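You operate a simulated robot arm through the tools that you are given. There is no shell and no other tool.

The job below is to be done with a simulated robot arm. You get a single attempt, and the scene is never put back.

JOB
Set the list's limits, then run the orange carton from the drawer table.
Fine: low and high dial as the product list says; start it from the blue square and leave it in its lane; the blue clipboard, the other carton, the other dials and the keys stay; Stop is free to press.

The check looks at the end state, three seconds after you hand in, the way a careful person would. Anything else that was tipped, shoved, dropped, spilled or broken makes it a failure.

ROBOT AND FRAMES
A 6-joint arm with a three-finger gripper, fixed in place. Base frame: the origin is at the foot of the arm, x ahead of it, y to its left, z up. Lengths are in m, angles in degrees, forces in N, time in s.
Its first joint turns from -166.0 to 166.0 degrees. Payload 4.89 kg.
Tool frame: the origin (TCP) lies between the finger pads and is the grasp point; the fingertips stand 0.03 m ahead of it; z points along the fingers, y is the line along which they close. Largest opening 0.164 m; the body of the gripper starts 0.125 m behind the TCP.
Orientation is told as [roll, pitch, yaw] about the base's x, y, z axes, in that order, counted from this pose: with the fingers straight down and closing along the base's y, the tool's x points along the base's -x, its y along +y and its z along -z.

CONTROLS
- The arm moves only by the tool send_rows. Its argument "steps" is a list of rows, each a list of 7 numbers: the closure, from 0 (fully open) to 1 (shut), then the shift along the tool's x, y, z in units of 400 mm (1.0 is 400 mm), then the turn, a rotation vector about the tool's x, y, z in units of 45 degrees (1.0 is 45 degrees). In form: [[jaw, dx, dy, dz, wx, wy, wz], ...]. A call has 1 to 20 rows; each row is the pose to reach, as a shift and turn from the pose commanded when the call began, along the tool's axes at that moment. A call with a number of a shift or a turn outside -1 to 1 is refused whole. Each row takes 0.2 s and may step no farther than 0.05 m and 8.6 degrees from the row before; otherwise, or with a gripper value out of range, the whole call is refused. Where a pose cannot be reached the arm comes as near as it can. A force on the tool above 40 N (or 10 N above the force at the start of the call, whichever is more), or a blocked arm, ends the call early, and 0.2 s more pass. Each finger travels about 0.108 m/s and halts on what it meets, pressing with about 35 N; the grip force reading is that of the motor and also rises with nothing between the fingers. The clock runs only during rows and for 0.2 s after the last one: add rows that repeat a pose to give the fingers time. It gives the time, the measured TCP pose, the force on the tool (base axes), the opening and the grip force at its end, in the units of the frame above (readings bear some noise), with the torque about the TCP (base axes, N m) and any sound that the robot's microphone picked up, and new pictures: "pictures" is both (left out), scene, wrist or none.
- Cameras (640 x 400 px; columns grow to the right, rows downward): "scene" is fixed at [0.3997, 0.4997, 1.3892]; the picture's right is [-0.79, -0.61, 0.00], its down [-0.34, 0.44, -0.83] and it looks along [0.51, -0.66, -0.56] (base axes); focal length 311 px, centre (320, 200). "wrist" rides on the gripper at [0.076, -0.002, -0.152] in the tool frame; the picture's right is [0.02, 1.00, 0.00], its down [-0.88, 0.02, -0.47] and it looks along [-0.47, 0.01, 0.88] (tool axes); focal length 247 px, centre (320, 200). There is no depth. A picture from a camera that has moved, and an enlarged one, comes with that camera's place and axes in the base frame and with its lens.
- lift_body(by): slides the trunk up (or, below 0, down) by that many m; the arm rides with it, the base frame stays. It gives what a move gives, with no picture.
- close_up(camera, box): a new picture of the part [left, top, right, bottom] of that camera's present view, enlarged. The clock stands still meanwhile.
- finish_job(): hands the job in; it is judged then, once.

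Places have to be worked out from the pictures, the camera data and where the tool is seen. Open the gripper and draw the arm clear of the work before you hand the job in, unless the task says otherwise.

The tools are called after "Call:" by a JSON object that holds its "method" and its "body". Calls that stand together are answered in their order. send_rows: Moves the arm, as the interface text tells. Its arguments: {"type":"object","properties":{"steps":{"type":"array","items":{"type":"array","items":{"type":"number"}}},"pictures":{"type":"string","enum":["both","scene","wrist","none"]}},"required":["steps"]} The other tools are called the same way: lift_body (by) slides the trunk up or down; close_up (camera, box) takes an enlarged picture of a part of a camera's view; finish_job () hands the job in.

At the start:

```text
time: 0.0
tool_pos: [0.5093, -0.3724, 1.1828]
tool_rot: [0.0, 0.0, 0.0]
wrist_force: [0.8, -0.4, -0.1]
torque: [-0.02, 0.01, 0.04]
opening: 0.164
grip_force: 0.0
trunk travel left (down, up): [-0.175, 0.215]
```

scene: 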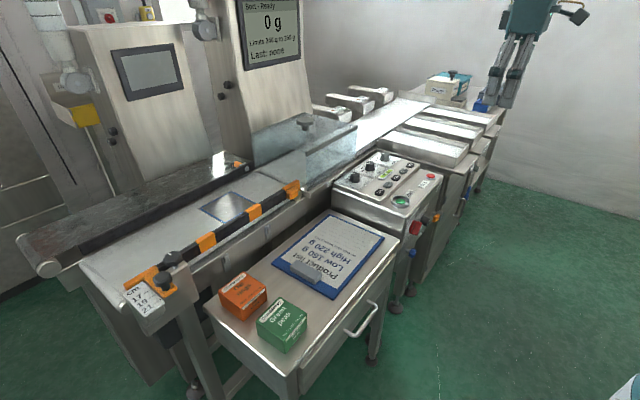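
wrist: 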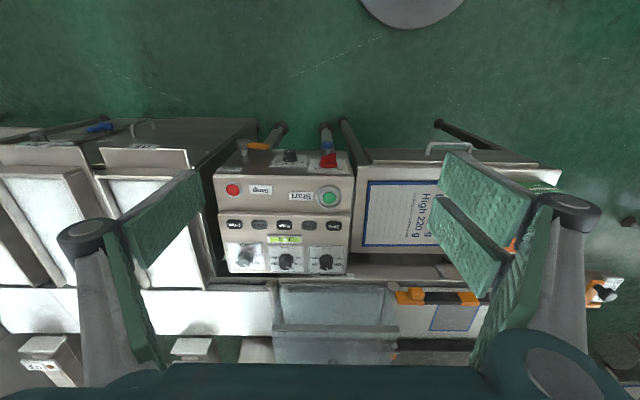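

I begin by looking closely at the list, the control panel and the screen before any motion.

Call:
{"method": "close_up", "body": {"camera": "scene", "box": [320, 140, 460, 230]}}

Call:
{"method": "close_up", "body": {"camera": "scene", "box": [260, 200, 400, 310]}}

Call:
{"method": "close_up", "body": {"camera": "scene", "box": [220, 0, 320, 70]}}

Call:
{"method": "close_up", "body": {"camera": "wrist", "box": [200, 120, 360, 290]}}

Call:
{"method": "close_up", "body": {"camera": "scene", "box": [100, 140, 320, 360]}}

Call:
{"method": "close_up", "body": {"camera": "scene", "box": [300, 50, 520, 200]}}

```text
4.44 times, centred on (390, 185) of scene
camera zoom: at [0.3997, 0.4997, 1.3892], right [-0.79, -0.61, 0.0], down [-0.34, 0.44, -0.83], along [0.51, -0.66, -0.56], focal length 1383 px, centre (9, 267)
```

zoom: 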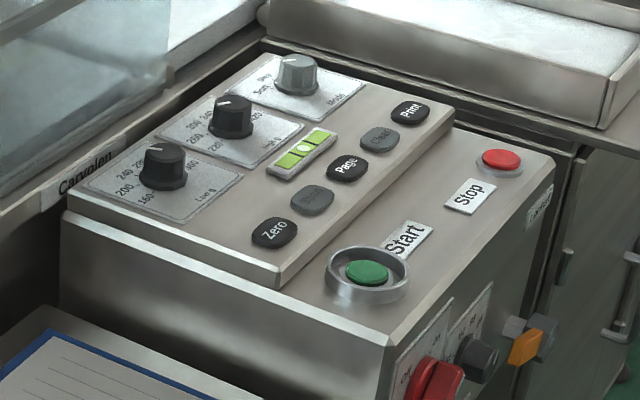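

```text
3.64 times, centred on (330, 255) of scene
camera zoom: at [0.3997, 0.4997, 1.3892], right [-0.79, -0.61, 0.0], down [-0.34, 0.44, -0.83], along [0.51, -0.66, -0.56], focal length 1132 px, centre (284, 0)
```

zoom: 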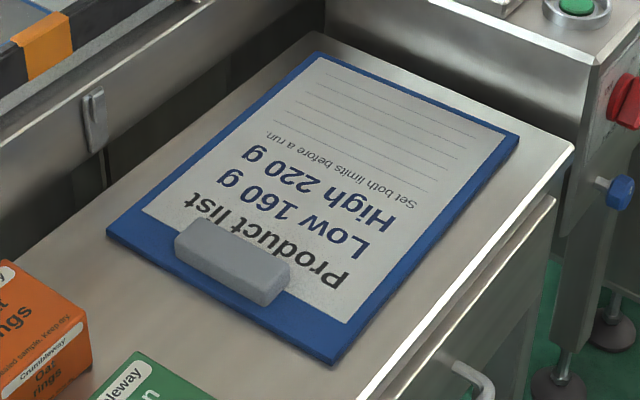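

```text
5.71 times, centred on (270, 35) of scene
camera zoom: at [0.3997, 0.4997, 1.3892], right [-0.79, -0.61, 0.0], down [-0.34, 0.44, -0.83], along [0.51, -0.66, -0.56], focal length 1778 px, centre (606, 1143)
```

zoom: 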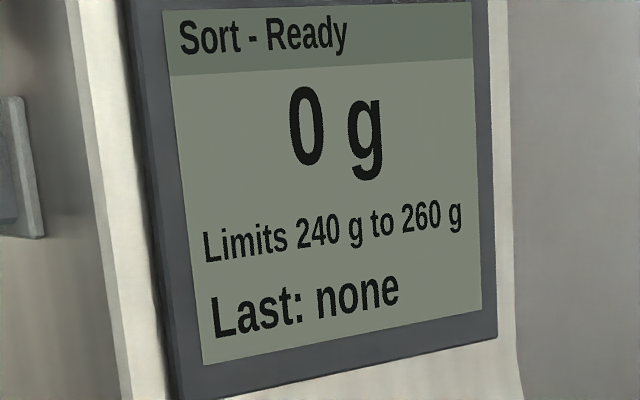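

```text
2.35 times, centred on (280, 205) of wrist
camera zoom: at [0.4327, -0.3735, 1.3357], right [-0.02, 1.0, 0.0], down [0.88, 0.02, 0.47], along [0.47, 0.01, -0.88], focal length 581 px, centre (414, 188)
```

zoom: 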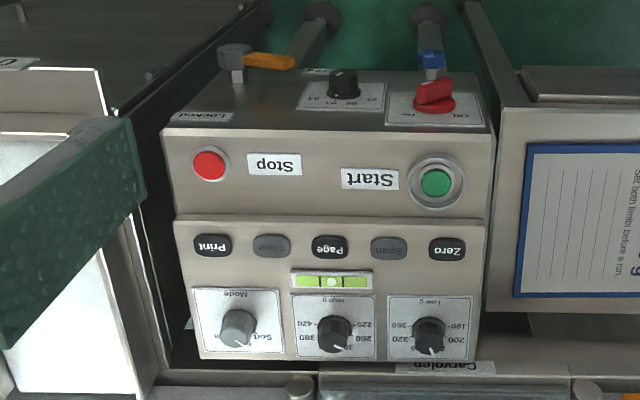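

```text
1.82 times, centred on (210, 250) of scene
camera zoom: at [0.3997, 0.4997, 1.3892], right [-0.79, -0.61, 0.0], down [-0.34, 0.44, -0.83], along [0.51, -0.66, -0.56], focal length 566 px, centre (520, 109)
```

zoom: 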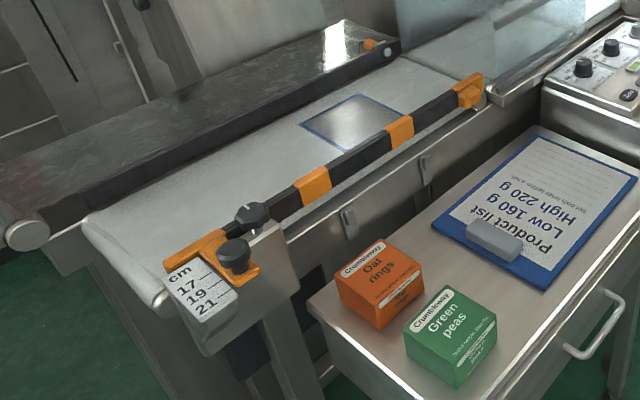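

```text
2.67 times, centred on (410, 125) of scene
camera zoom: at [0.3997, 0.4997, 1.3892], right [-0.79, -0.61, 0.0], down [-0.34, 0.44, -0.83], along [0.51, -0.66, -0.56], focal length 830 px, centre (80, 400)
```

zoom: 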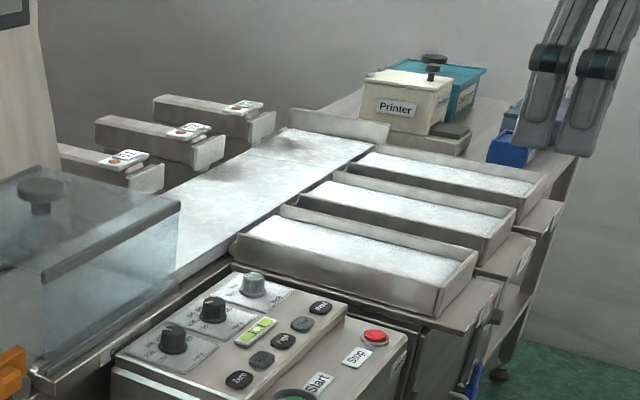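

The list reads Low 160 g and High 220 g, and the screen now shows limits of 240 to 260 g. I zoom in more on the dials, the front of the panel and the rail.

Call:
{"method": "close_up", "body": {"camera": "scene", "box": [335, 150, 405, 195]}}

Call:
{"method": "close_up", "body": {"camera": "wrist", "box": [215, 235, 355, 285]}}

Call:
{"method": "close_up", "body": {"camera": "scene", "box": [390, 180, 460, 260]}}

Call:
{"method": "close_up", "body": {"camera": "scene", "box": [300, 70, 410, 150]}}

Call:
{"method": "close_up", "body": {"camera": "scene", "box": [210, 260, 320, 360]}}

Call:
{"method": "close_up", "body": {"camera": "scene", "box": [190, 110, 360, 230]}}

```text
8.89 times, centred on (370, 172) of scene
camera zoom: at [0.3997, 0.4997, 1.3892], right [-0.79, -0.61, 0.0], down [-0.34, 0.44, -0.83], along [0.51, -0.66, -0.56], focal length 2767 px, centre (-124, 444)
```

zoom: 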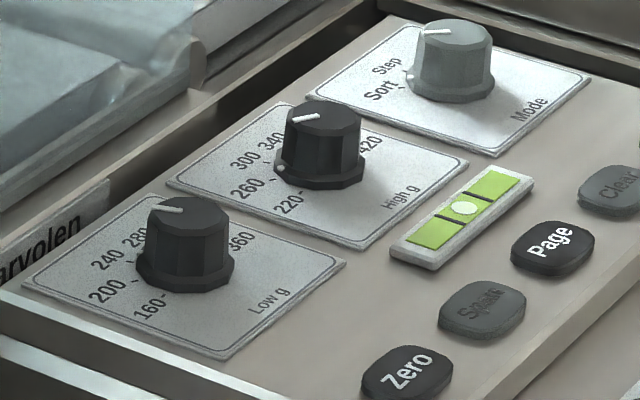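

```text
4.57 times, centred on (285, 260) of wrist
camera zoom: at [0.4327, -0.3735, 1.3357], right [-0.02, 1.0, 0.0], down [0.88, 0.02, 0.47], along [0.47, 0.01, -0.88], focal length 1129 px, centre (480, -74)
```

zoom: 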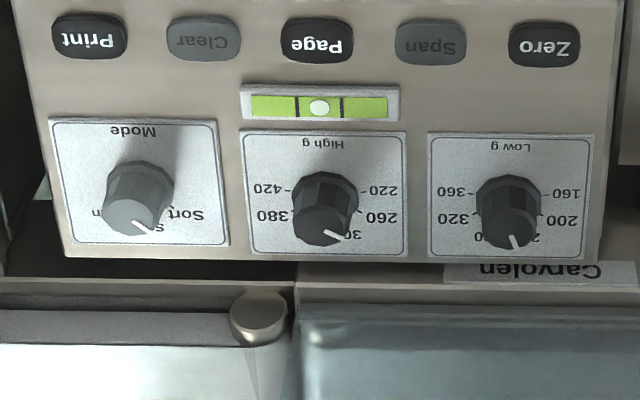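

```text
5.00 times, centred on (425, 220) of scene
camera zoom: at [0.3997, 0.4997, 1.3892], right [-0.79, -0.61, 0.0], down [-0.34, 0.44, -0.83], along [0.51, -0.66, -0.56], focal length 1556 px, centre (-205, 100)
```

zoom: 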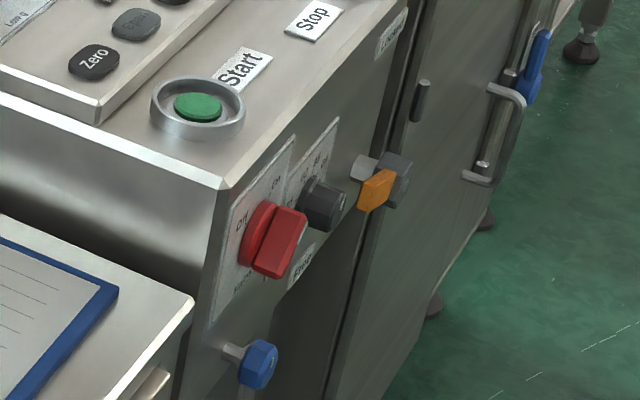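

```text
5.00 times, centred on (355, 110) of scene
camera zoom: at [0.3997, 0.4997, 1.3892], right [-0.79, -0.61, 0.0], down [-0.34, 0.44, -0.83], along [0.51, -0.66, -0.56], focal length 1556 px, centre (145, 650)
```

zoom: 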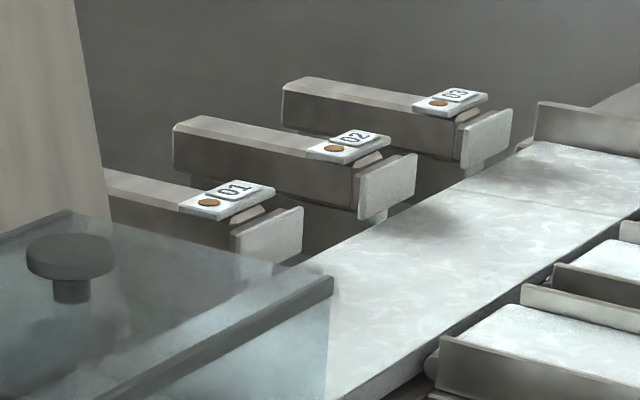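

```text
4.00 times, centred on (265, 310) of scene
camera zoom: at [0.3997, 0.4997, 1.3892], right [-0.79, -0.61, 0.0], down [-0.34, 0.44, -0.83], along [0.51, -0.66, -0.56], focal length 1245 px, centre (540, -240)
```

zoom: 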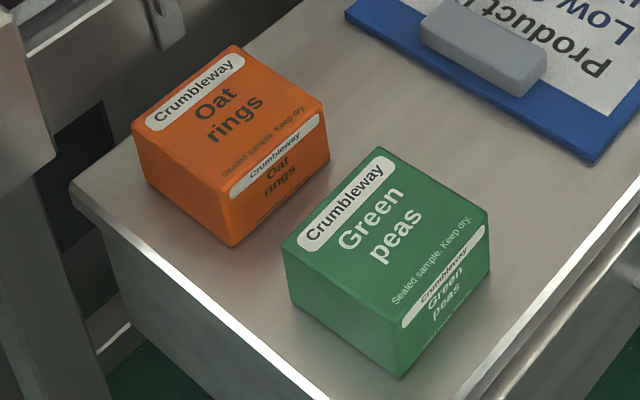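

```text
3.33 times, centred on (275, 170) of scene
camera zoom: at [0.3997, 0.4997, 1.3892], right [-0.79, -0.61, 0.0], down [-0.34, 0.44, -0.83], along [0.51, -0.66, -0.56], focal length 1038 px, centre (470, 300)
```

zoom: 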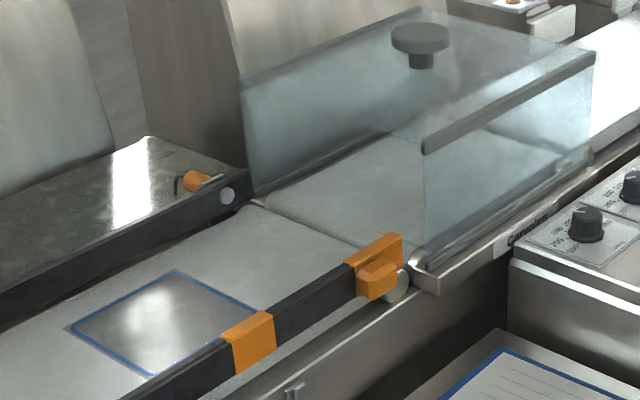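

The dials read 160–360 (Low) and 220–420 (High), and both must turn counter-clockwise seen from above. By triangulation the knobs lie near x≈0.9, y≈-0.35 and -0.45, z≈0.83, so I move above the panel for a closer look with the wrist camera.

Call:
{"method": "send_rows", "body": {"steps": [[0, -0.075, -0.00875, 0.0416, 0, 0, 0], [0, -0.15, -0.0175, 0.0831, 0, 0, 0], [0, -0.225, -0.02625, 0.1247, 0, 0, 0], [0, -0.3, -0.035, 0.1663, 0, 0, 0], [0, -0.375, -0.04375, 0.2078, 0, 0, 0], [0, -0.45, -0.0525, 0.2494, 0, 0, 0], [0, -0.525, -0.06125, 0.2909, 0, 0, 0], [0, -0.6, -0.07, 0.3325, 0, 0, 0]], "pictures": "both"}}

```text
time: 1.8
tool_pos: [0.7489, -0.4004, 1.0474]
tool_rot: [-0.1, 0.0, 0.0]
wrist_force: [-1.7, 0.2, 1.3]
torque: [-0.05, -0.2, 0.0]
opening: 0.164
grip_force: 0.1
trunk travel left (down, up): [-0.175, 0.215]
camera wrist: at [0.6718, -0.4015, 1.201], right [-0.02, 1.0, 0.0], down [0.88, 0.02, 0.47], along [0.47, 0.01, -0.88], focal length 247 px, centre (320, 200)
```

scene: 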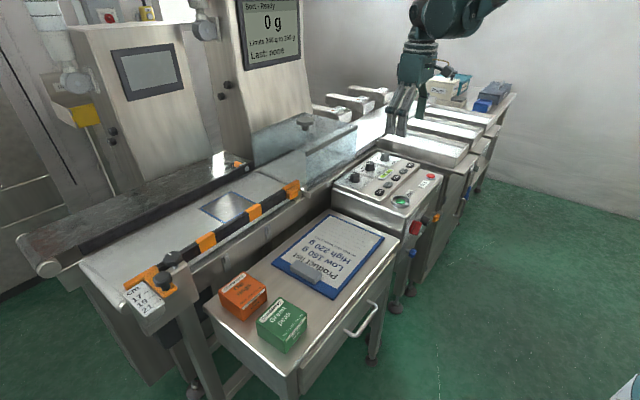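
wrist: 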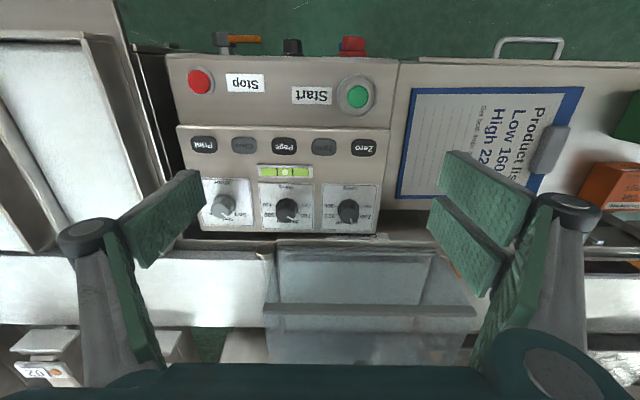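

Call:
{"method": "close_up", "body": {"camera": "wrist", "box": [190, 165, 390, 245]}}

Call:
{"method": "close_up", "body": {"camera": "wrist", "box": [240, 170, 400, 250]}}

Call:
{"method": "close_up", "body": {"camera": "wrist", "box": [520, 100, 640, 270]}}

Call:
{"method": "close_up", "body": {"camera": "scene", "box": [220, 0, 320, 70]}}

```text
3.20 times, centred on (290, 205) of wrist
camera zoom: at [0.6718, -0.4015, 1.201], right [-0.02, 1.0, 0.0], down [0.88, 0.02, 0.47], along [0.47, 0.01, -0.88], focal length 790 px, centre (416, 184)
```

zoom: 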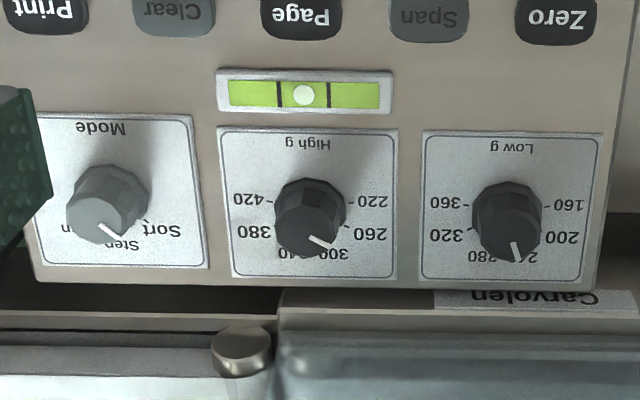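

```text
4.00 times, centred on (320, 210) of wrist
camera zoom: at [0.6718, -0.4015, 1.201], right [-0.02, 1.0, 0.0], down [0.88, 0.02, 0.47], along [0.47, 0.01, -0.88], focal length 988 px, centre (320, 160)
```

zoom: 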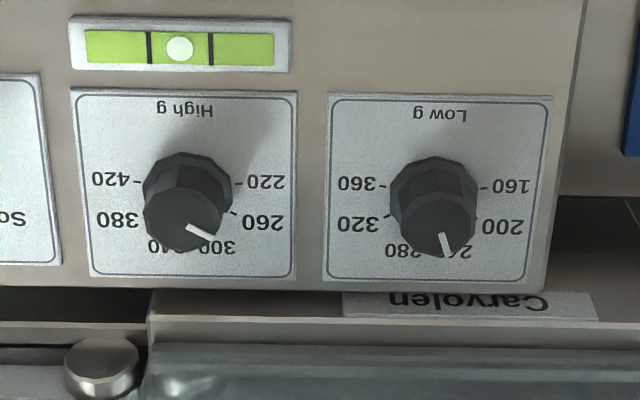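

```text
2.35 times, centred on (580, 185) of wrist
camera zoom: at [0.6718, -0.4015, 1.201], right [-0.02, 1.0, 0.0], down [0.88, 0.02, 0.47], along [0.47, 0.01, -0.88], focal length 581 px, centre (-292, 235)
```

zoom: 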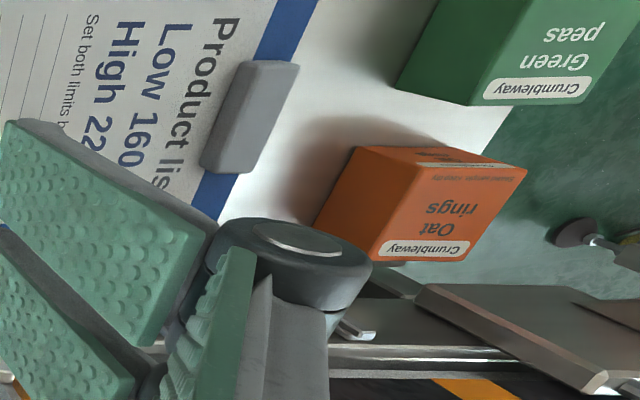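

```text
5.71 times, centred on (270, 35) of scene
camera zoom: at [0.3997, 0.4997, 1.3892], right [-0.79, -0.61, 0.0], down [-0.34, 0.44, -0.83], along [0.51, -0.66, -0.56], focal length 1778 px, centre (606, 1143)
```

zoom: 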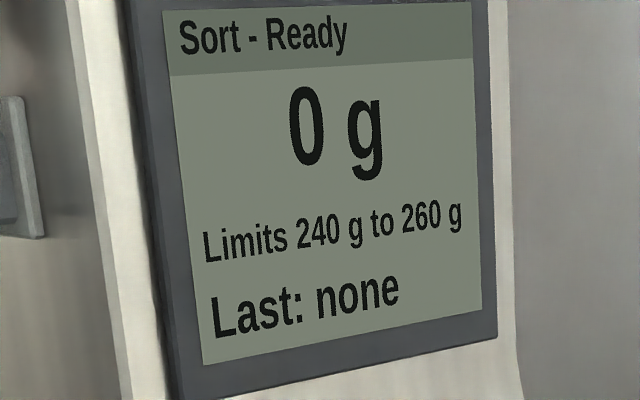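

From two wrist views I place the Low knob at (0.890, -0.346), base z≈0.816, top ≈0.848, and the High knob at (0.891, -0.456); the hood top is z≈0.966 at x≈0.973. I go above the Low knob with the tool yawed -36° and jaw half closed, and check the alignment.

Call:
{"method": "send_rows", "body": {"steps": [[0.5, -0.0588, 0.0225, 0.0196, 0, 0, 0.1333], [0.5, -0.1175, 0.045, 0.0392, 0, 0, 0.2667], [0.5, -0.1763, 0.0675, 0.0588, 0, 0, 0.4], [0.5, -0.235, 0.09, 0.0783, 0, 0, 0.5333], [0.5, -0.2938, 0.1125, 0.0979, 0, 0, 0.6667], [0.5, -0.3525, 0.135, 0.1175, 0, 0, 0.8], [0.5, -0.3525, 0.135, 0.1175, 0, 0, 0.8]], "pictures": "both"}}

```text
time: 3.4
tool_pos: [0.8916, -0.347, 1.0015]
tool_rot: [0.0, 0.0, -36.0]
wrist_force: [0.8, -0.9, 0.3]
torque: [-0.01, 0.02, -0.03]
opening: 0.082
grip_force: 0.0
trunk travel left (down, up): [-0.175, 0.215]
camera wrist: at [0.8284, -0.3029, 1.1544], right [0.57, 0.82, 0.0], down [0.72, -0.5, 0.47], along [0.39, -0.27, -0.88], focal length 247 px, centre (320, 200)
```

scene: 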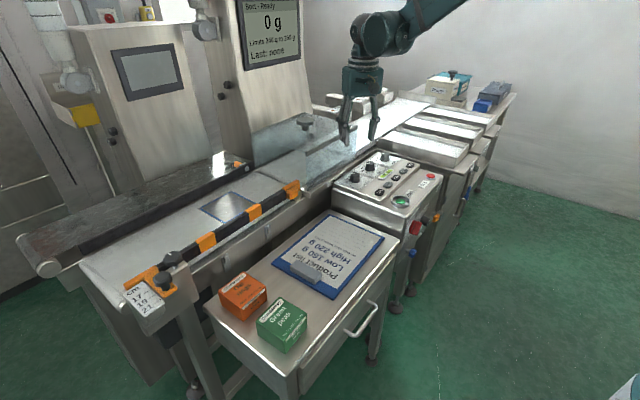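
wrist: 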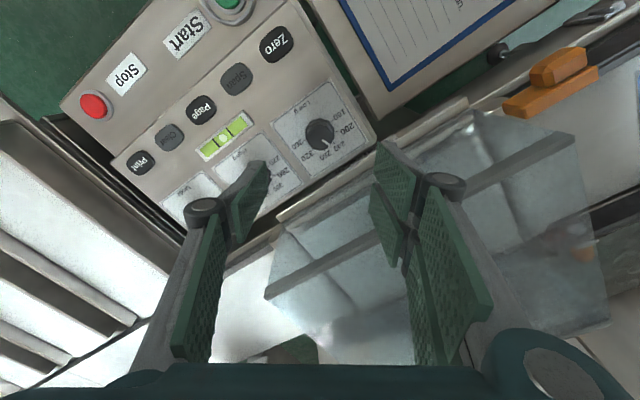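

The knob sits at (320, 131) in the wrist view, just where the computed position projects, so the tool is lined up. I descend to tip height ~0.84 first and look again.

Call:
{"method": "send_rows", "body": {"steps": [[0.5, 0, 0, 0.07, 0, 0, 0], [0.5, 0, 0, 0.14, 0, 0, 0], [0.5, 0, 0, 0.21, 0, 0, 0], [0.5, 0, 0, 0.27, 0, 0, 0], [0.5, 0, 0, 0.32, 0, 0, 0]], "pictures": "both"}}

Call:
{"method": "close_up", "body": {"camera": "scene", "box": [320, 130, 420, 210]}}

Call:
{"method": "close_up", "body": {"camera": "wrist", "box": [220, 100, 420, 250]}}

```text
time: 4.6
tool_pos: [0.8887, -0.3447, 0.8748]
tool_rot: [0.0, 0.1, -35.9]
wrist_force: [0.0, 0.0, 0.5]
torque: [-0.03, -0.11, 0.01]
opening: 0.0818
grip_force: 0.1
trunk travel left (down, up): [-0.175, 0.215]
camera wrist: at [0.8263, -0.3007, 1.0283], right [0.57, 0.82, 0.0], down [0.72, -0.5, 0.47], along [0.39, -0.27, -0.88], focal length 247 px, centre (320, 200)
```

scene: 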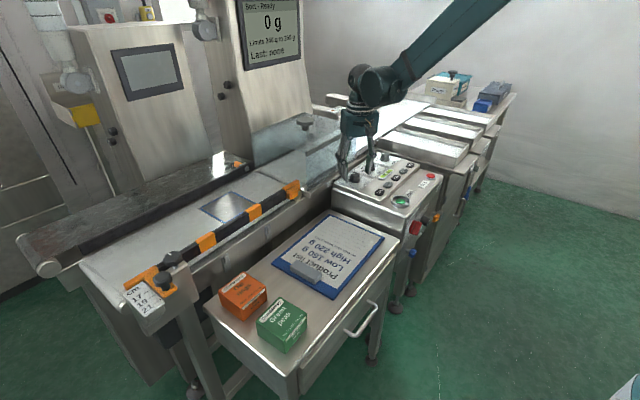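
wrist: 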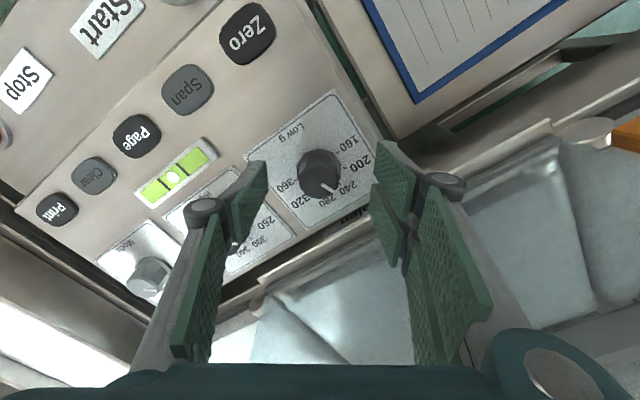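

```text
5.00 times, centred on (370, 170) of scene
camera zoom: at [0.3997, 0.4997, 1.3892], right [-0.79, -0.61, 0.0], down [-0.34, 0.44, -0.83], along [0.51, -0.66, -0.56], focal length 1556 px, centre (70, 350)
```

zoom: 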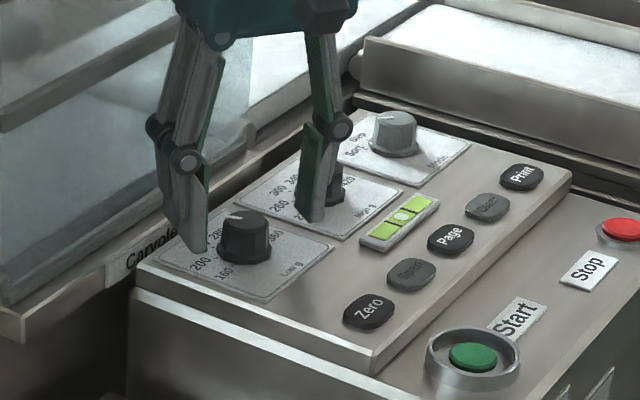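

```text
2.67 times, centred on (320, 175) of wrist
camera zoom: at [0.8263, -0.3007, 1.0283], right [0.57, 0.82, 0.0], down [0.72, -0.5, 0.47], along [0.39, -0.27, -0.88], focal length 659 px, centre (320, 267)
```

zoom: 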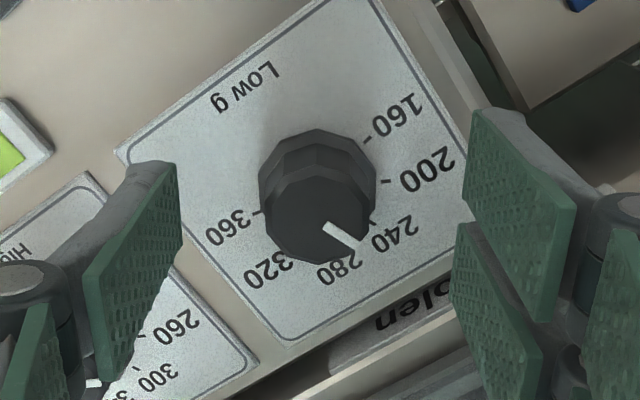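

The tips straddle the Low knob evenly and are clear of the High knob. I lower 17 mm more and close on the knob.

Call:
{"method": "send_rows", "body": {"steps": [[0.5, 0, 0, 0.022, 0, 0, 0], [0.5, 0, 0, 0.044, 0, 0, 0], [0.7, 0, 0, 0.044, 0, 0, 0], [0.85, 0, 0, 0.044, 0, 0, 0], [0.9, 0, 0, 0.044, 0, 0, 0], [0.9, 0, 0, 0.044, 0, 0, 0]], "pictures": "both"}}

Call:
{"method": "close_up", "body": {"camera": "scene", "box": [320, 130, 420, 210]}}

Call:
{"method": "close_up", "body": {"camera": "wrist", "box": [220, 100, 420, 250]}}

```text
time: 6.0
tool_pos: [0.8898, -0.3456, 0.8585]
tool_rot: [0.0, 0.0, -36.1]
wrist_force: [2.4, 2.9, -2.6]
torque: [0.05, -0.13, 0.02]
opening: 0.0391
grip_force: 45.2
trunk travel left (down, up): [-0.175, 0.215]
camera wrist: at [0.827, -0.3023, 1.01], right [0.57, 0.82, 0.0], down [0.72, -0.5, 0.47], along [0.39, -0.27, -0.88], focal length 247 px, centre (320, 200)
```

scene: 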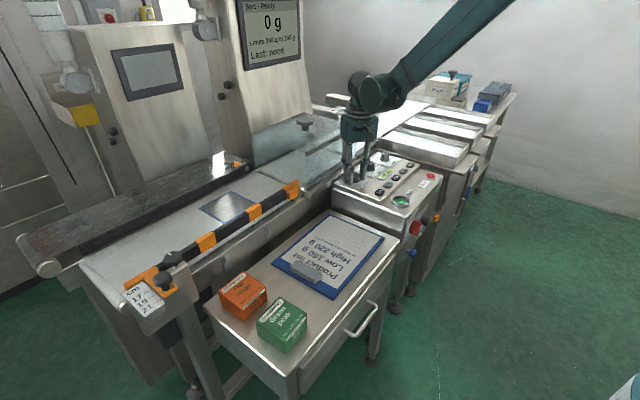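
wrist: 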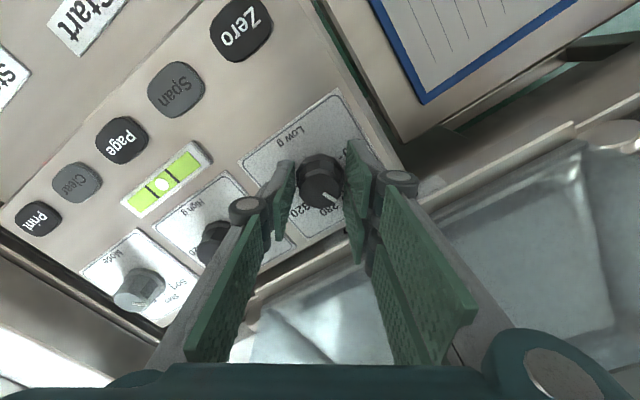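

```text
5.00 times, centred on (370, 170) of scene
camera zoom: at [0.3997, 0.4997, 1.3892], right [-0.79, -0.61, 0.0], down [-0.34, 0.44, -0.83], along [0.51, -0.66, -0.56], focal length 1556 px, centre (70, 350)
```

zoom: 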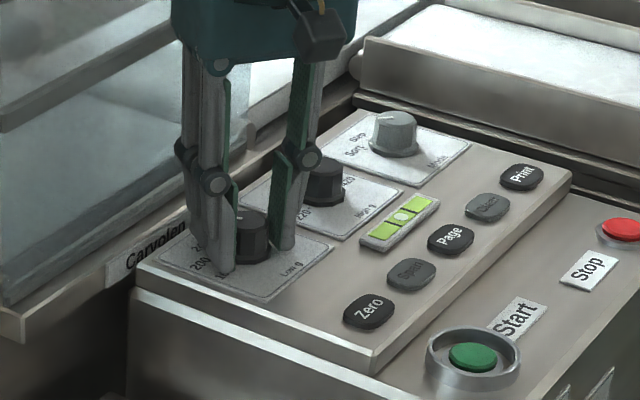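

```text
2.67 times, centred on (320, 175) of wrist
camera zoom: at [0.827, -0.3023, 1.01], right [0.57, 0.82, 0.0], down [0.72, -0.5, 0.47], along [0.39, -0.27, -0.88], focal length 659 px, centre (320, 267)
```

zoom: 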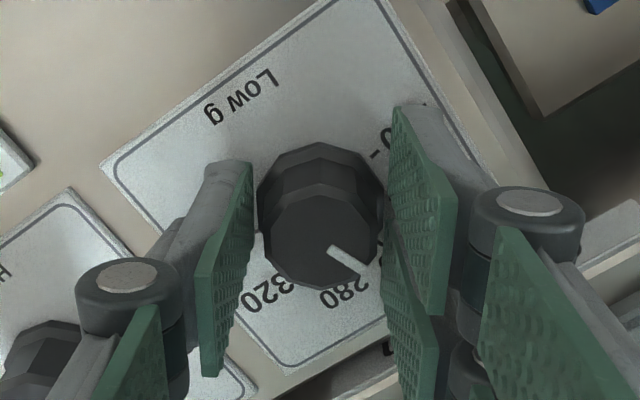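

The gripper holds the knob (opening 0.039, grip 45 N) with the pointer at 240. I turn it 36° counter-clockwise (one division) and read the screen.

Call:
{"method": "send_rows", "body": {"steps": [[0.9, 0, 0, 0.0, 0, 0, -0.1], [0.9, 0, 0, 0.0, 0, 0, -0.2], [0.9, 0, 0, 0.0, 0, 0, -0.3], [0.9, 0, 0, 0.0, 0, 0, -0.4], [0.9, 0, 0, 0.0, 0, 0, -0.5], [0.9, 0, 0, 0.0, 0, 0, -0.6], [0.9, 0, 0, 0.0, 0, 0, -0.7], [0.9, 0, 0, 0.0, 0, 0, -0.8], [0.9, 0, 0, 0.0, 0, 0, -0.8]], "pictures": "both"}}

Call:
{"method": "close_up", "body": {"camera": "scene", "box": [220, 0, 320, 70]}}

Call:
{"method": "close_up", "body": {"camera": "wrist", "box": [220, 100, 420, 250]}}

```text
time: 8.0
tool_pos: [0.8904, -0.3468, 0.8571]
tool_rot: [0.0, -0.1, 0.0]
wrist_force: [-19.8, -4.4, -19.9]
torque: [0.05, 0.68, 0.05]
opening: 0.0391
grip_force: 44.4
trunk travel left (down, up): [-0.175, 0.215]
camera wrist: at [0.8134, -0.3489, 1.0103], right [-0.02, 1.0, 0.0], down [0.88, 0.02, 0.47], along [0.47, 0.01, -0.88], focal length 247 px, centre (320, 200)
```

scene: 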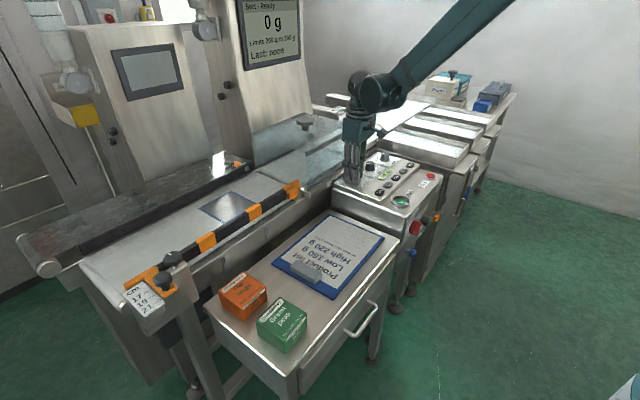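
wrist: 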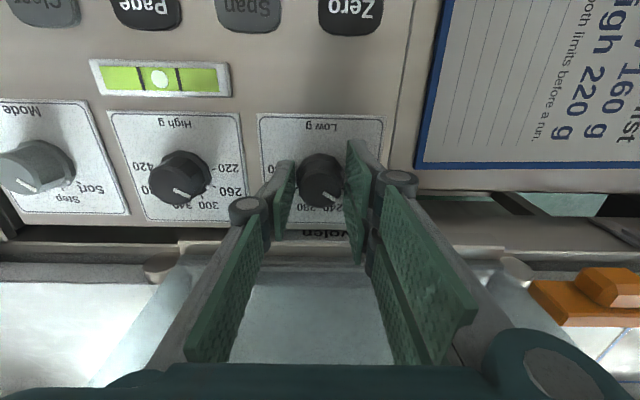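

```text
5.71 times, centred on (270, 35) of scene
camera zoom: at [0.3997, 0.4997, 1.3892], right [-0.79, -0.61, 0.0], down [-0.34, 0.44, -0.83], along [0.51, -0.66, -0.56], focal length 1778 px, centre (606, 1143)
```

zoom: 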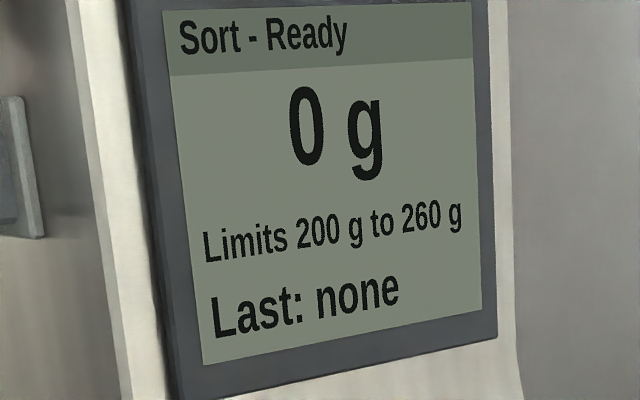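

```text
2.67 times, centred on (320, 175) of wrist
camera zoom: at [0.8134, -0.3489, 1.0103], right [-0.02, 1.0, 0.0], down [0.88, 0.02, 0.47], along [0.47, 0.01, -0.88], focal length 659 px, centre (320, 267)
```

zoom: 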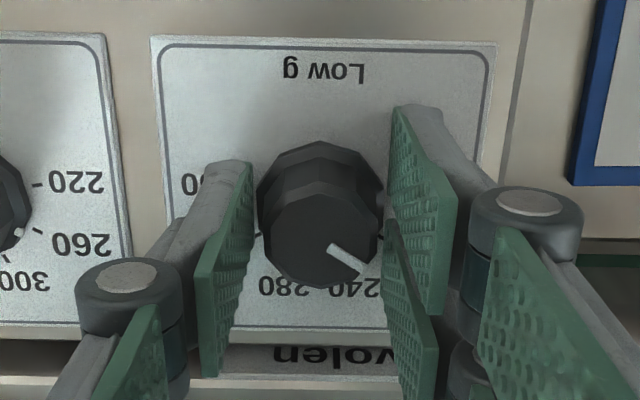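

The screen now shows 200 g to 260 g, so one division is 36°. A side load of about 28 N has built up, so I open briefly to relax it and grip again before the second division.

Call:
{"method": "send_rows", "body": {"steps": [[0.65, 0, 0, 0, 0, 0, 0], [0.65, 0, 0, 0, 0, 0, 0], [0.65, 0, 0, 0, 0, 0, 0]], "pictures": "wrist"}}

Call:
{"method": "close_up", "body": {"camera": "wrist", "box": [220, 100, 420, 250]}}

Call:
{"method": "close_up", "body": {"camera": "scene", "box": [220, 0, 320, 70]}}

```text
time: 8.8
tool_pos: [0.89, -0.3462, 0.8583]
tool_rot: [-0.1, 0.1, 0.0]
wrist_force: [-0.8, -0.2, -0.2]
torque: [-0.03, -0.03, -0.03]
opening: 0.0572
grip_force: 0.0
trunk travel left (down, up): [-0.175, 0.215]
camera wrist: at [0.8136, -0.3479, 1.0108], right [-0.02, 1.0, 0.0], down [0.88, 0.02, 0.47], along [0.47, 0.01, -0.88], focal length 247 px, centre (320, 200)
```

wrist: 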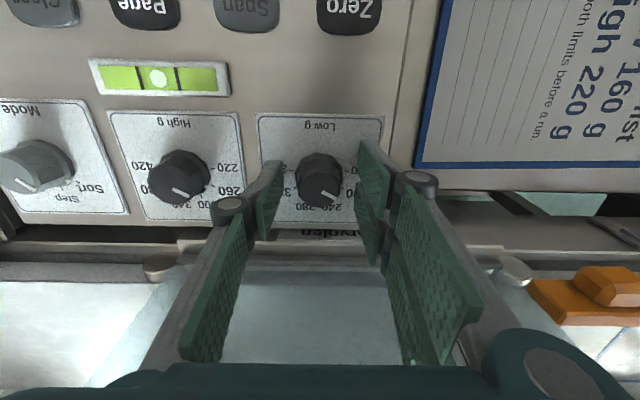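

```text
2.67 times, centred on (320, 175) of wrist
camera zoom: at [0.8136, -0.3479, 1.0108], right [-0.02, 1.0, 0.0], down [0.88, 0.02, 0.47], along [0.47, 0.01, -0.88], focal length 659 px, centre (320, 267)
```

zoom: 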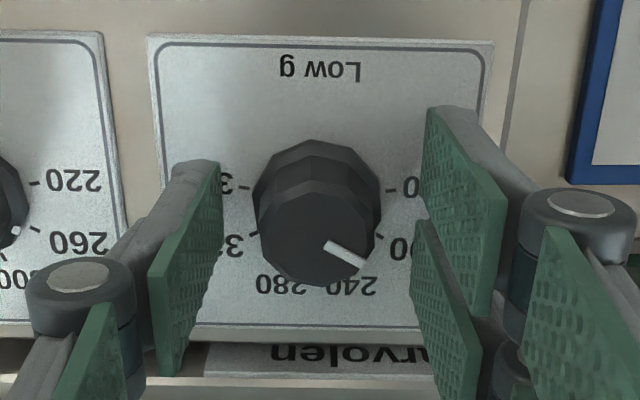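

```text
5.71 times, centred on (270, 35) of scene
camera zoom: at [0.3997, 0.4997, 1.3892], right [-0.79, -0.61, 0.0], down [-0.34, 0.44, -0.83], along [0.51, -0.66, -0.56], focal length 1778 px, centre (606, 1143)
```

zoom: 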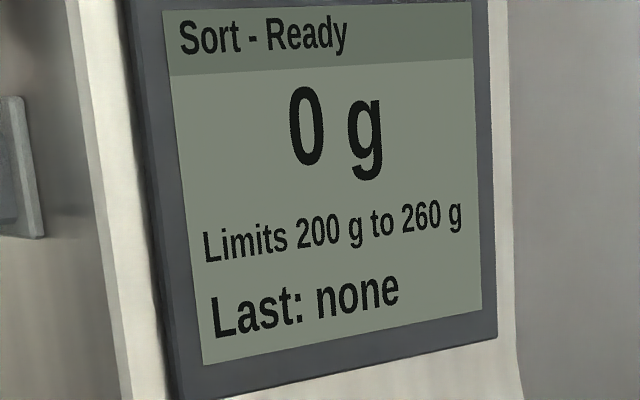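

The load is gone and the knob holds 200. I re-grip and turn another 36°.

Call:
{"method": "send_rows", "body": {"steps": [[0.9, 0, 0, 0, 0, 0, 0], [0.9, 0, 0, 0, 0, 0, 0], [0.9, 0, 0, 0, 0, 0, 0], [0.9, 0, 0, 0.0, 0, 0, -0.1], [0.9, 0, 0, 0.0, 0, 0, -0.2], [0.9, 0, 0, 0.0, 0, 0, -0.3], [0.9, 0, 0, 0.0, 0, 0, -0.4], [0.9, 0, 0, 0.0, 0, 0, -0.5], [0.9, 0, 0, 0.0, 0, 0, -0.6], [0.9, 0, 0, 0.0, 0, 0, -0.7], [0.9, 0, 0, 0.0, 0, 0, -0.8], [0.9, 0, 0, 0.0, 0, 0, -0.8]], "pictures": "wrist"}}

Call:
{"method": "close_up", "body": {"camera": "wrist", "box": [220, 100, 420, 250]}}

Call:
{"method": "close_up", "body": {"camera": "scene", "box": [220, 0, 320, 70]}}

```text
time: 11.4
tool_pos: [0.8909, -0.3479, 0.8579]
tool_rot: [0.0, 0.0, 36.1]
wrist_force: [-3.0, -36.1, -1.3]
torque: [-1.06, 0.28, -0.04]
opening: 0.0391
grip_force: 44.7
trunk travel left (down, up): [-0.175, 0.215]
camera wrist: at [0.8296, -0.3942, 1.0107], right [-0.6, 0.8, 0.0], down [0.7, 0.53, 0.47], along [0.38, 0.29, -0.88], focal length 247 px, centre (320, 200)
```

wrist: 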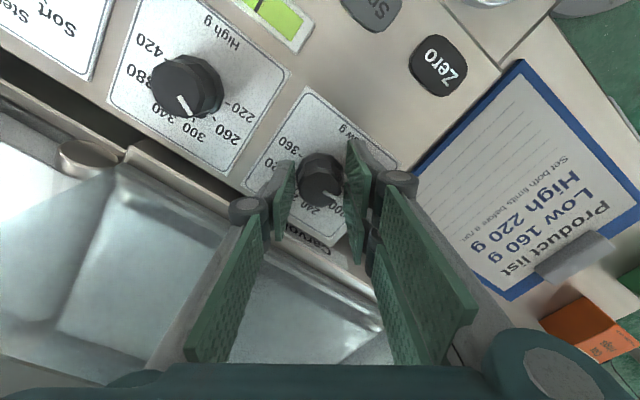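

```text
2.67 times, centred on (320, 175) of wrist
camera zoom: at [0.8296, -0.3942, 1.0107], right [-0.6, 0.8, 0.0], down [0.7, 0.53, 0.47], along [0.38, 0.29, -0.88], focal length 659 px, centre (320, 267)
```

zoom: 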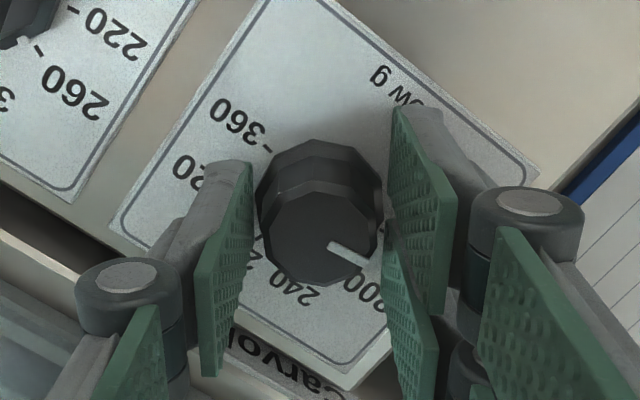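

```text
5.71 times, centred on (270, 35) of scene
camera zoom: at [0.3997, 0.4997, 1.3892], right [-0.79, -0.61, 0.0], down [-0.34, 0.44, -0.83], along [0.51, -0.66, -0.56], focal length 1778 px, centre (606, 1143)
```

zoom: 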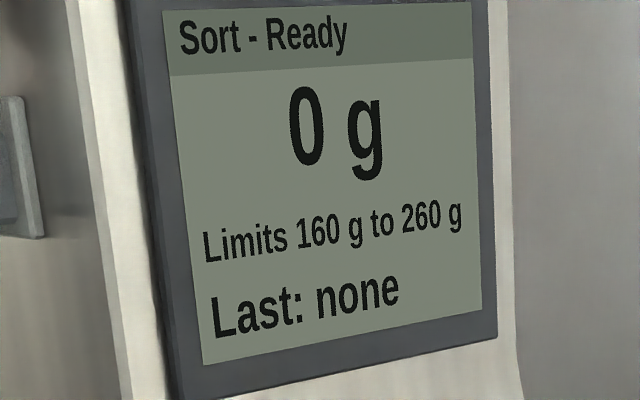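

The screen now reads 160 g to 260 g. I release the knob, rise clear and check it stays at 160.

Call:
{"method": "send_rows", "body": {"steps": [[0.6, 0, 0, 0, 0, 0, 0], [0.5, 0, 0, 0, 0, 0, 0], [0.5, 0, 0, 0, 0, 0, 0], [0.5, 0, 0, -0.05, 0, 0, 0], [0.5, 0, 0, -0.12, 0, 0, 0], [0.5, 0, 0, -0.2, 0, 0, 0], [0.5, 0, 0, -0.27, 0, 0, 0]], "pictures": "both"}}

Call:
{"method": "close_up", "body": {"camera": "wrist", "box": [180, 60, 420, 220]}}

Call:
{"method": "close_up", "body": {"camera": "scene", "box": [220, 0, 320, 70]}}

```text
time: 13.0
tool_pos: [0.8905, -0.3446, 0.9664]
tool_rot: [-0.1, -0.1, 36.0]
wrist_force: [0.5, 0.1, -1.2]
torque: [0.07, 0.09, 0.02]
opening: 0.0821
grip_force: 0.1
trunk travel left (down, up): [-0.175, 0.215]
camera wrist: at [0.8303, -0.391, 1.1191], right [-0.6, 0.8, 0.0], down [0.7, 0.53, 0.47], along [0.38, 0.29, -0.88], focal length 247 px, centre (320, 200)
```

scene: 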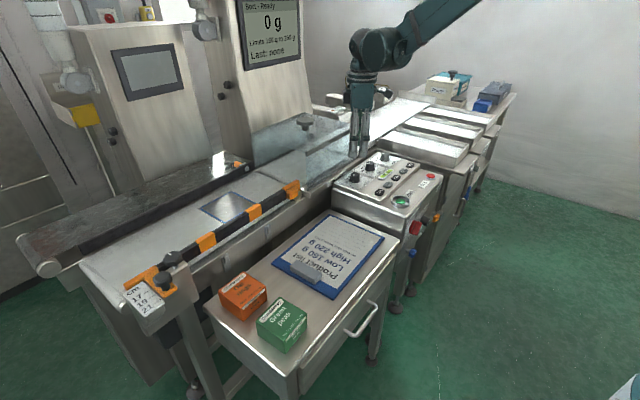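
wrist: 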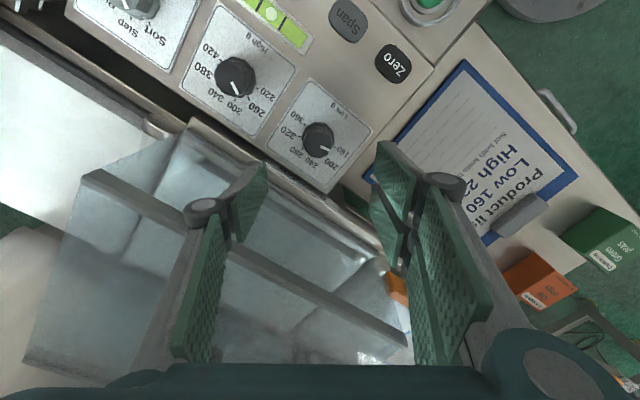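

```text
2.50 times, centred on (300, 140) of wrist
camera zoom: at [0.8303, -0.391, 1.1191], right [-0.6, 0.8, 0.0], down [0.7, 0.53, 0.47], along [0.38, 0.29, -0.88], focal length 617 px, centre (370, 350)
```

zoom: 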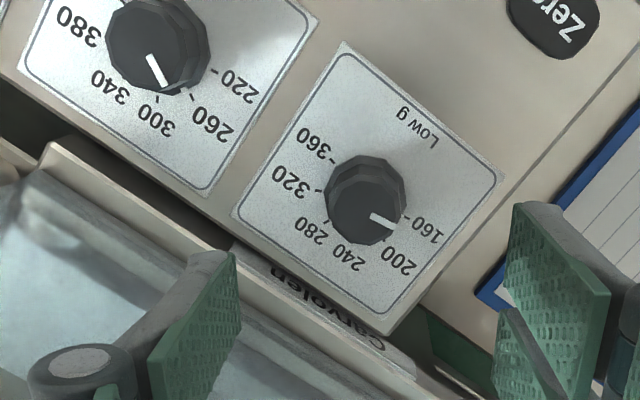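

```text
5.71 times, centred on (270, 35) of scene
camera zoom: at [0.3997, 0.4997, 1.3892], right [-0.79, -0.61, 0.0], down [-0.34, 0.44, -0.83], along [0.51, -0.66, -0.56], focal length 1778 px, centre (606, 1143)
```

zoom: 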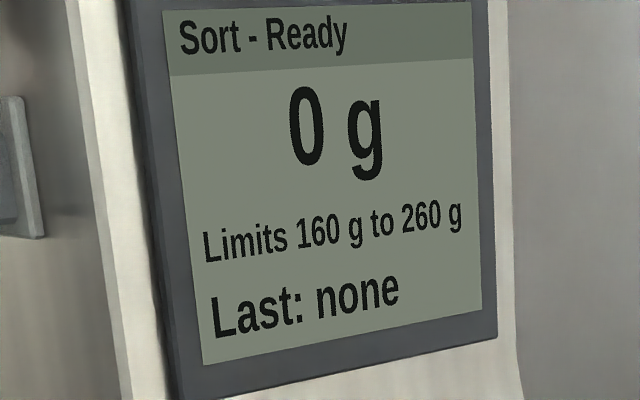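

The display holds 160 g. I zoom in on the Low pointer to make sure it rests on the 160 mark.

Call:
{"method": "close_up", "body": {"camera": "wrist", "box": [275, 105, 375, 185]}}

Call:
{"method": "close_up", "body": {"camera": "scene", "box": [335, 150, 405, 195]}}

```text
5.00 times, centred on (325, 145) of wrist
camera zoom: at [0.8303, -0.391, 1.1191], right [-0.6, 0.8, 0.0], down [0.7, 0.53, 0.47], along [0.38, 0.29, -0.88], focal length 1235 px, centre (295, 475)
```

zoom: 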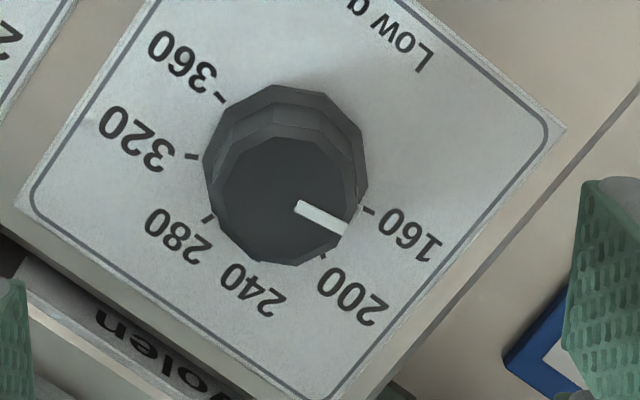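

```text
8.89 times, centred on (370, 172) of scene
camera zoom: at [0.3997, 0.4997, 1.3892], right [-0.79, -0.61, 0.0], down [-0.34, 0.44, -0.83], along [0.51, -0.66, -0.56], focal length 2767 px, centre (-124, 444)
```

zoom: 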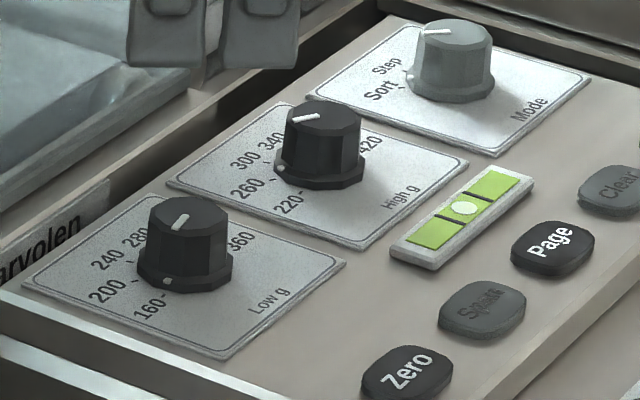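

The marks are 40° apart and the Low pointer lies in line with the 160 mark, so it has settled in its detent. I move above the High knob with the jaw half open and yaw -8°, to check reach and alignment.

Call:
{"method": "send_rows", "body": {"steps": [[0.5, 0.0266, -0.0373, 0, 0, 0, 0.163], [0.5, 0.0532, -0.0746, 0, 0, 0, 0.326], [0.5, 0.0799, -0.112, 0, 0, 0, 0.489], [0.5, 0.1065, -0.1493, 0, 0, 0, 0.652], [0.5, 0.1331, -0.1866, 0, 0, 0, 0.815], [0.5, 0.1597, -0.2239, 0, 0, 0, 0.978], [0.5, 0.1597, -0.2239, 0, 0, 0, 0.978]], "pictures": "both"}}

Call:
{"method": "close_up", "body": {"camera": "wrist", "box": [220, 80, 420, 230]}}

```text
time: 14.6
tool_pos: [0.8908, -0.4567, 0.9674]
tool_rot: [0.1, 0.1, -8.2]
wrist_force: [0.7, 0.2, 0.0]
torque: [-0.01, 0.03, 0.02]
opening: 0.082
grip_force: 0.1
trunk travel left (down, up): [-0.175, 0.215]
camera wrist: at [0.8149, -0.4478, 1.1197], right [0.12, 0.99, 0.0], down [0.87, -0.11, 0.47], along [0.47, -0.06, -0.88], focal length 247 px, centre (320, 200)
```

scene: 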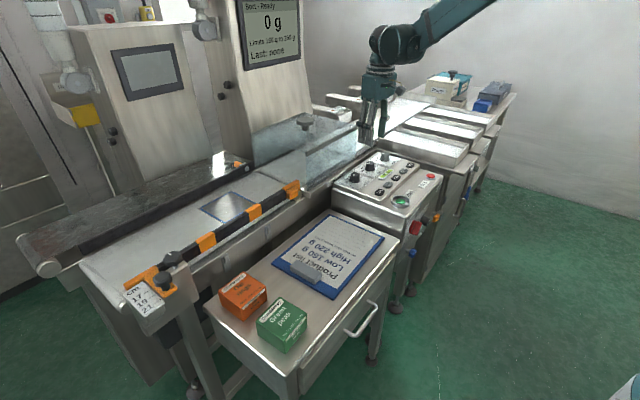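
wrist: 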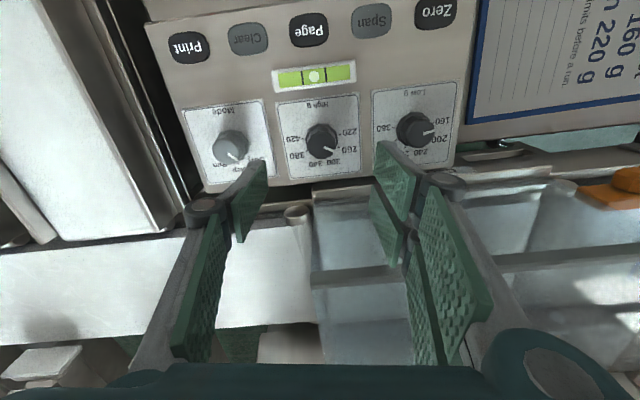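

```text
2.67 times, centred on (320, 155) of wrist
camera zoom: at [0.8149, -0.4478, 1.1197], right [0.12, 0.99, 0.0], down [0.87, -0.11, 0.47], along [0.47, -0.06, -0.88], focal length 659 px, centre (320, 320)
```

zoom: 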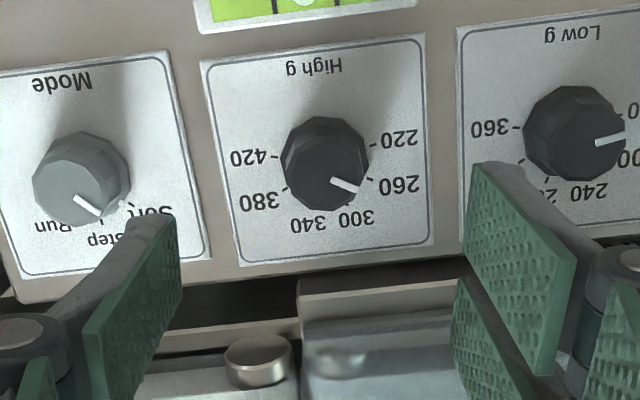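

The High knob projects right under the tool and this pose is reached. I descend in the same way as before and grip it.

Call:
{"method": "send_rows", "body": {"steps": [[0.6, 0, 0, 0.07, 0, 0, 0], [0.6, 0, 0, 0.14, 0, 0, 0], [0.6, 0, 0, 0.2, 0, 0, 0], [0.6, 0, 0, 0.24, 0, 0, 0], [0.6, 0, 0, 0.272, 0, 0, 0], [0.6, 0, 0, 0.272, 0, 0, 0]], "pictures": "both"}}

Call:
{"method": "close_up", "body": {"camera": "wrist", "box": [220, 100, 420, 250]}}

Call:
{"method": "close_up", "body": {"camera": "scene", "box": [320, 130, 420, 210]}}

```text
time: 16.0
tool_pos: [0.8904, -0.4583, 0.8574]
tool_rot: [-0.1, 0.0, -8.1]
wrist_force: [0.1, -0.2, 0.1]
torque: [-0.01, -0.02, 0.0]
opening: 0.0656
grip_force: 0.0
trunk travel left (down, up): [-0.175, 0.215]
camera wrist: at [0.8146, -0.4483, 1.01], right [0.12, 0.99, 0.0], down [0.87, -0.1, 0.47], along [0.47, -0.06, -0.88], focal length 247 px, centre (320, 200)
```

scene: 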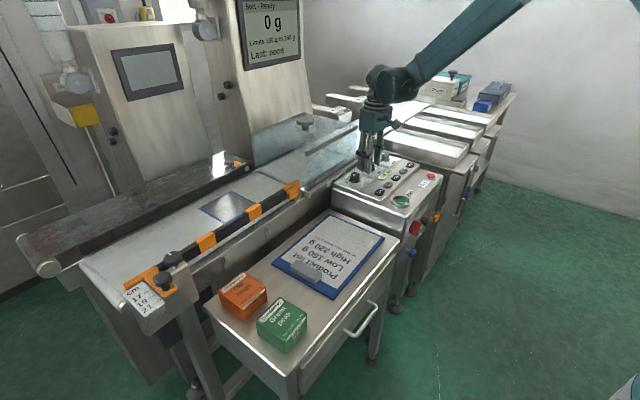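
wrist: 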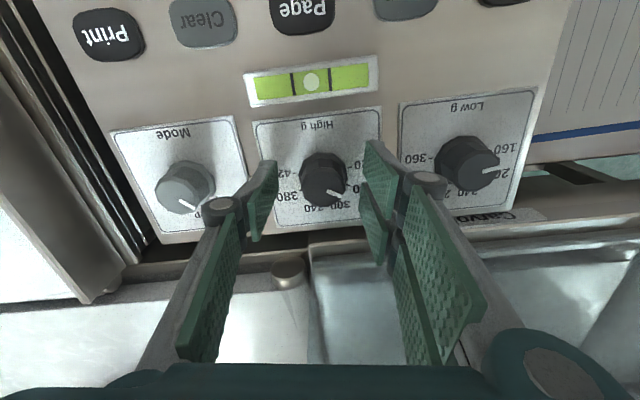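

```text
2.67 times, centred on (320, 175) of wrist
camera zoom: at [0.8146, -0.4483, 1.01], right [0.12, 0.99, 0.0], down [0.87, -0.1, 0.47], along [0.47, -0.06, -0.88], focal length 659 px, centre (320, 267)
```

zoom: 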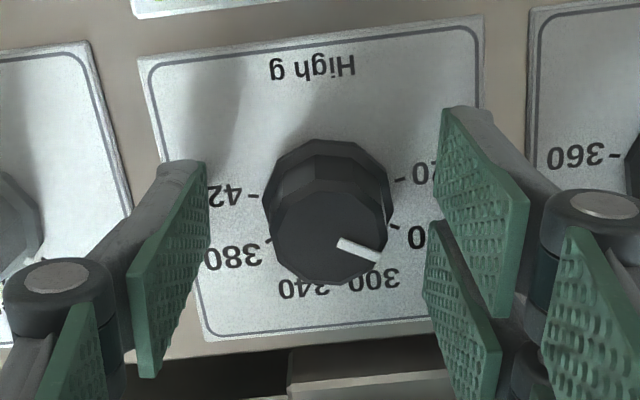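

```text
5.00 times, centred on (370, 170) of scene
camera zoom: at [0.3997, 0.4997, 1.3892], right [-0.79, -0.61, 0.0], down [-0.34, 0.44, -0.83], along [0.51, -0.66, -0.56], focal length 1556 px, centre (70, 350)
```

zoom: 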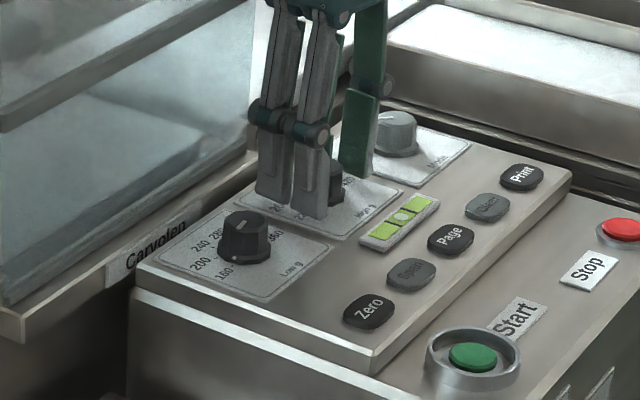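

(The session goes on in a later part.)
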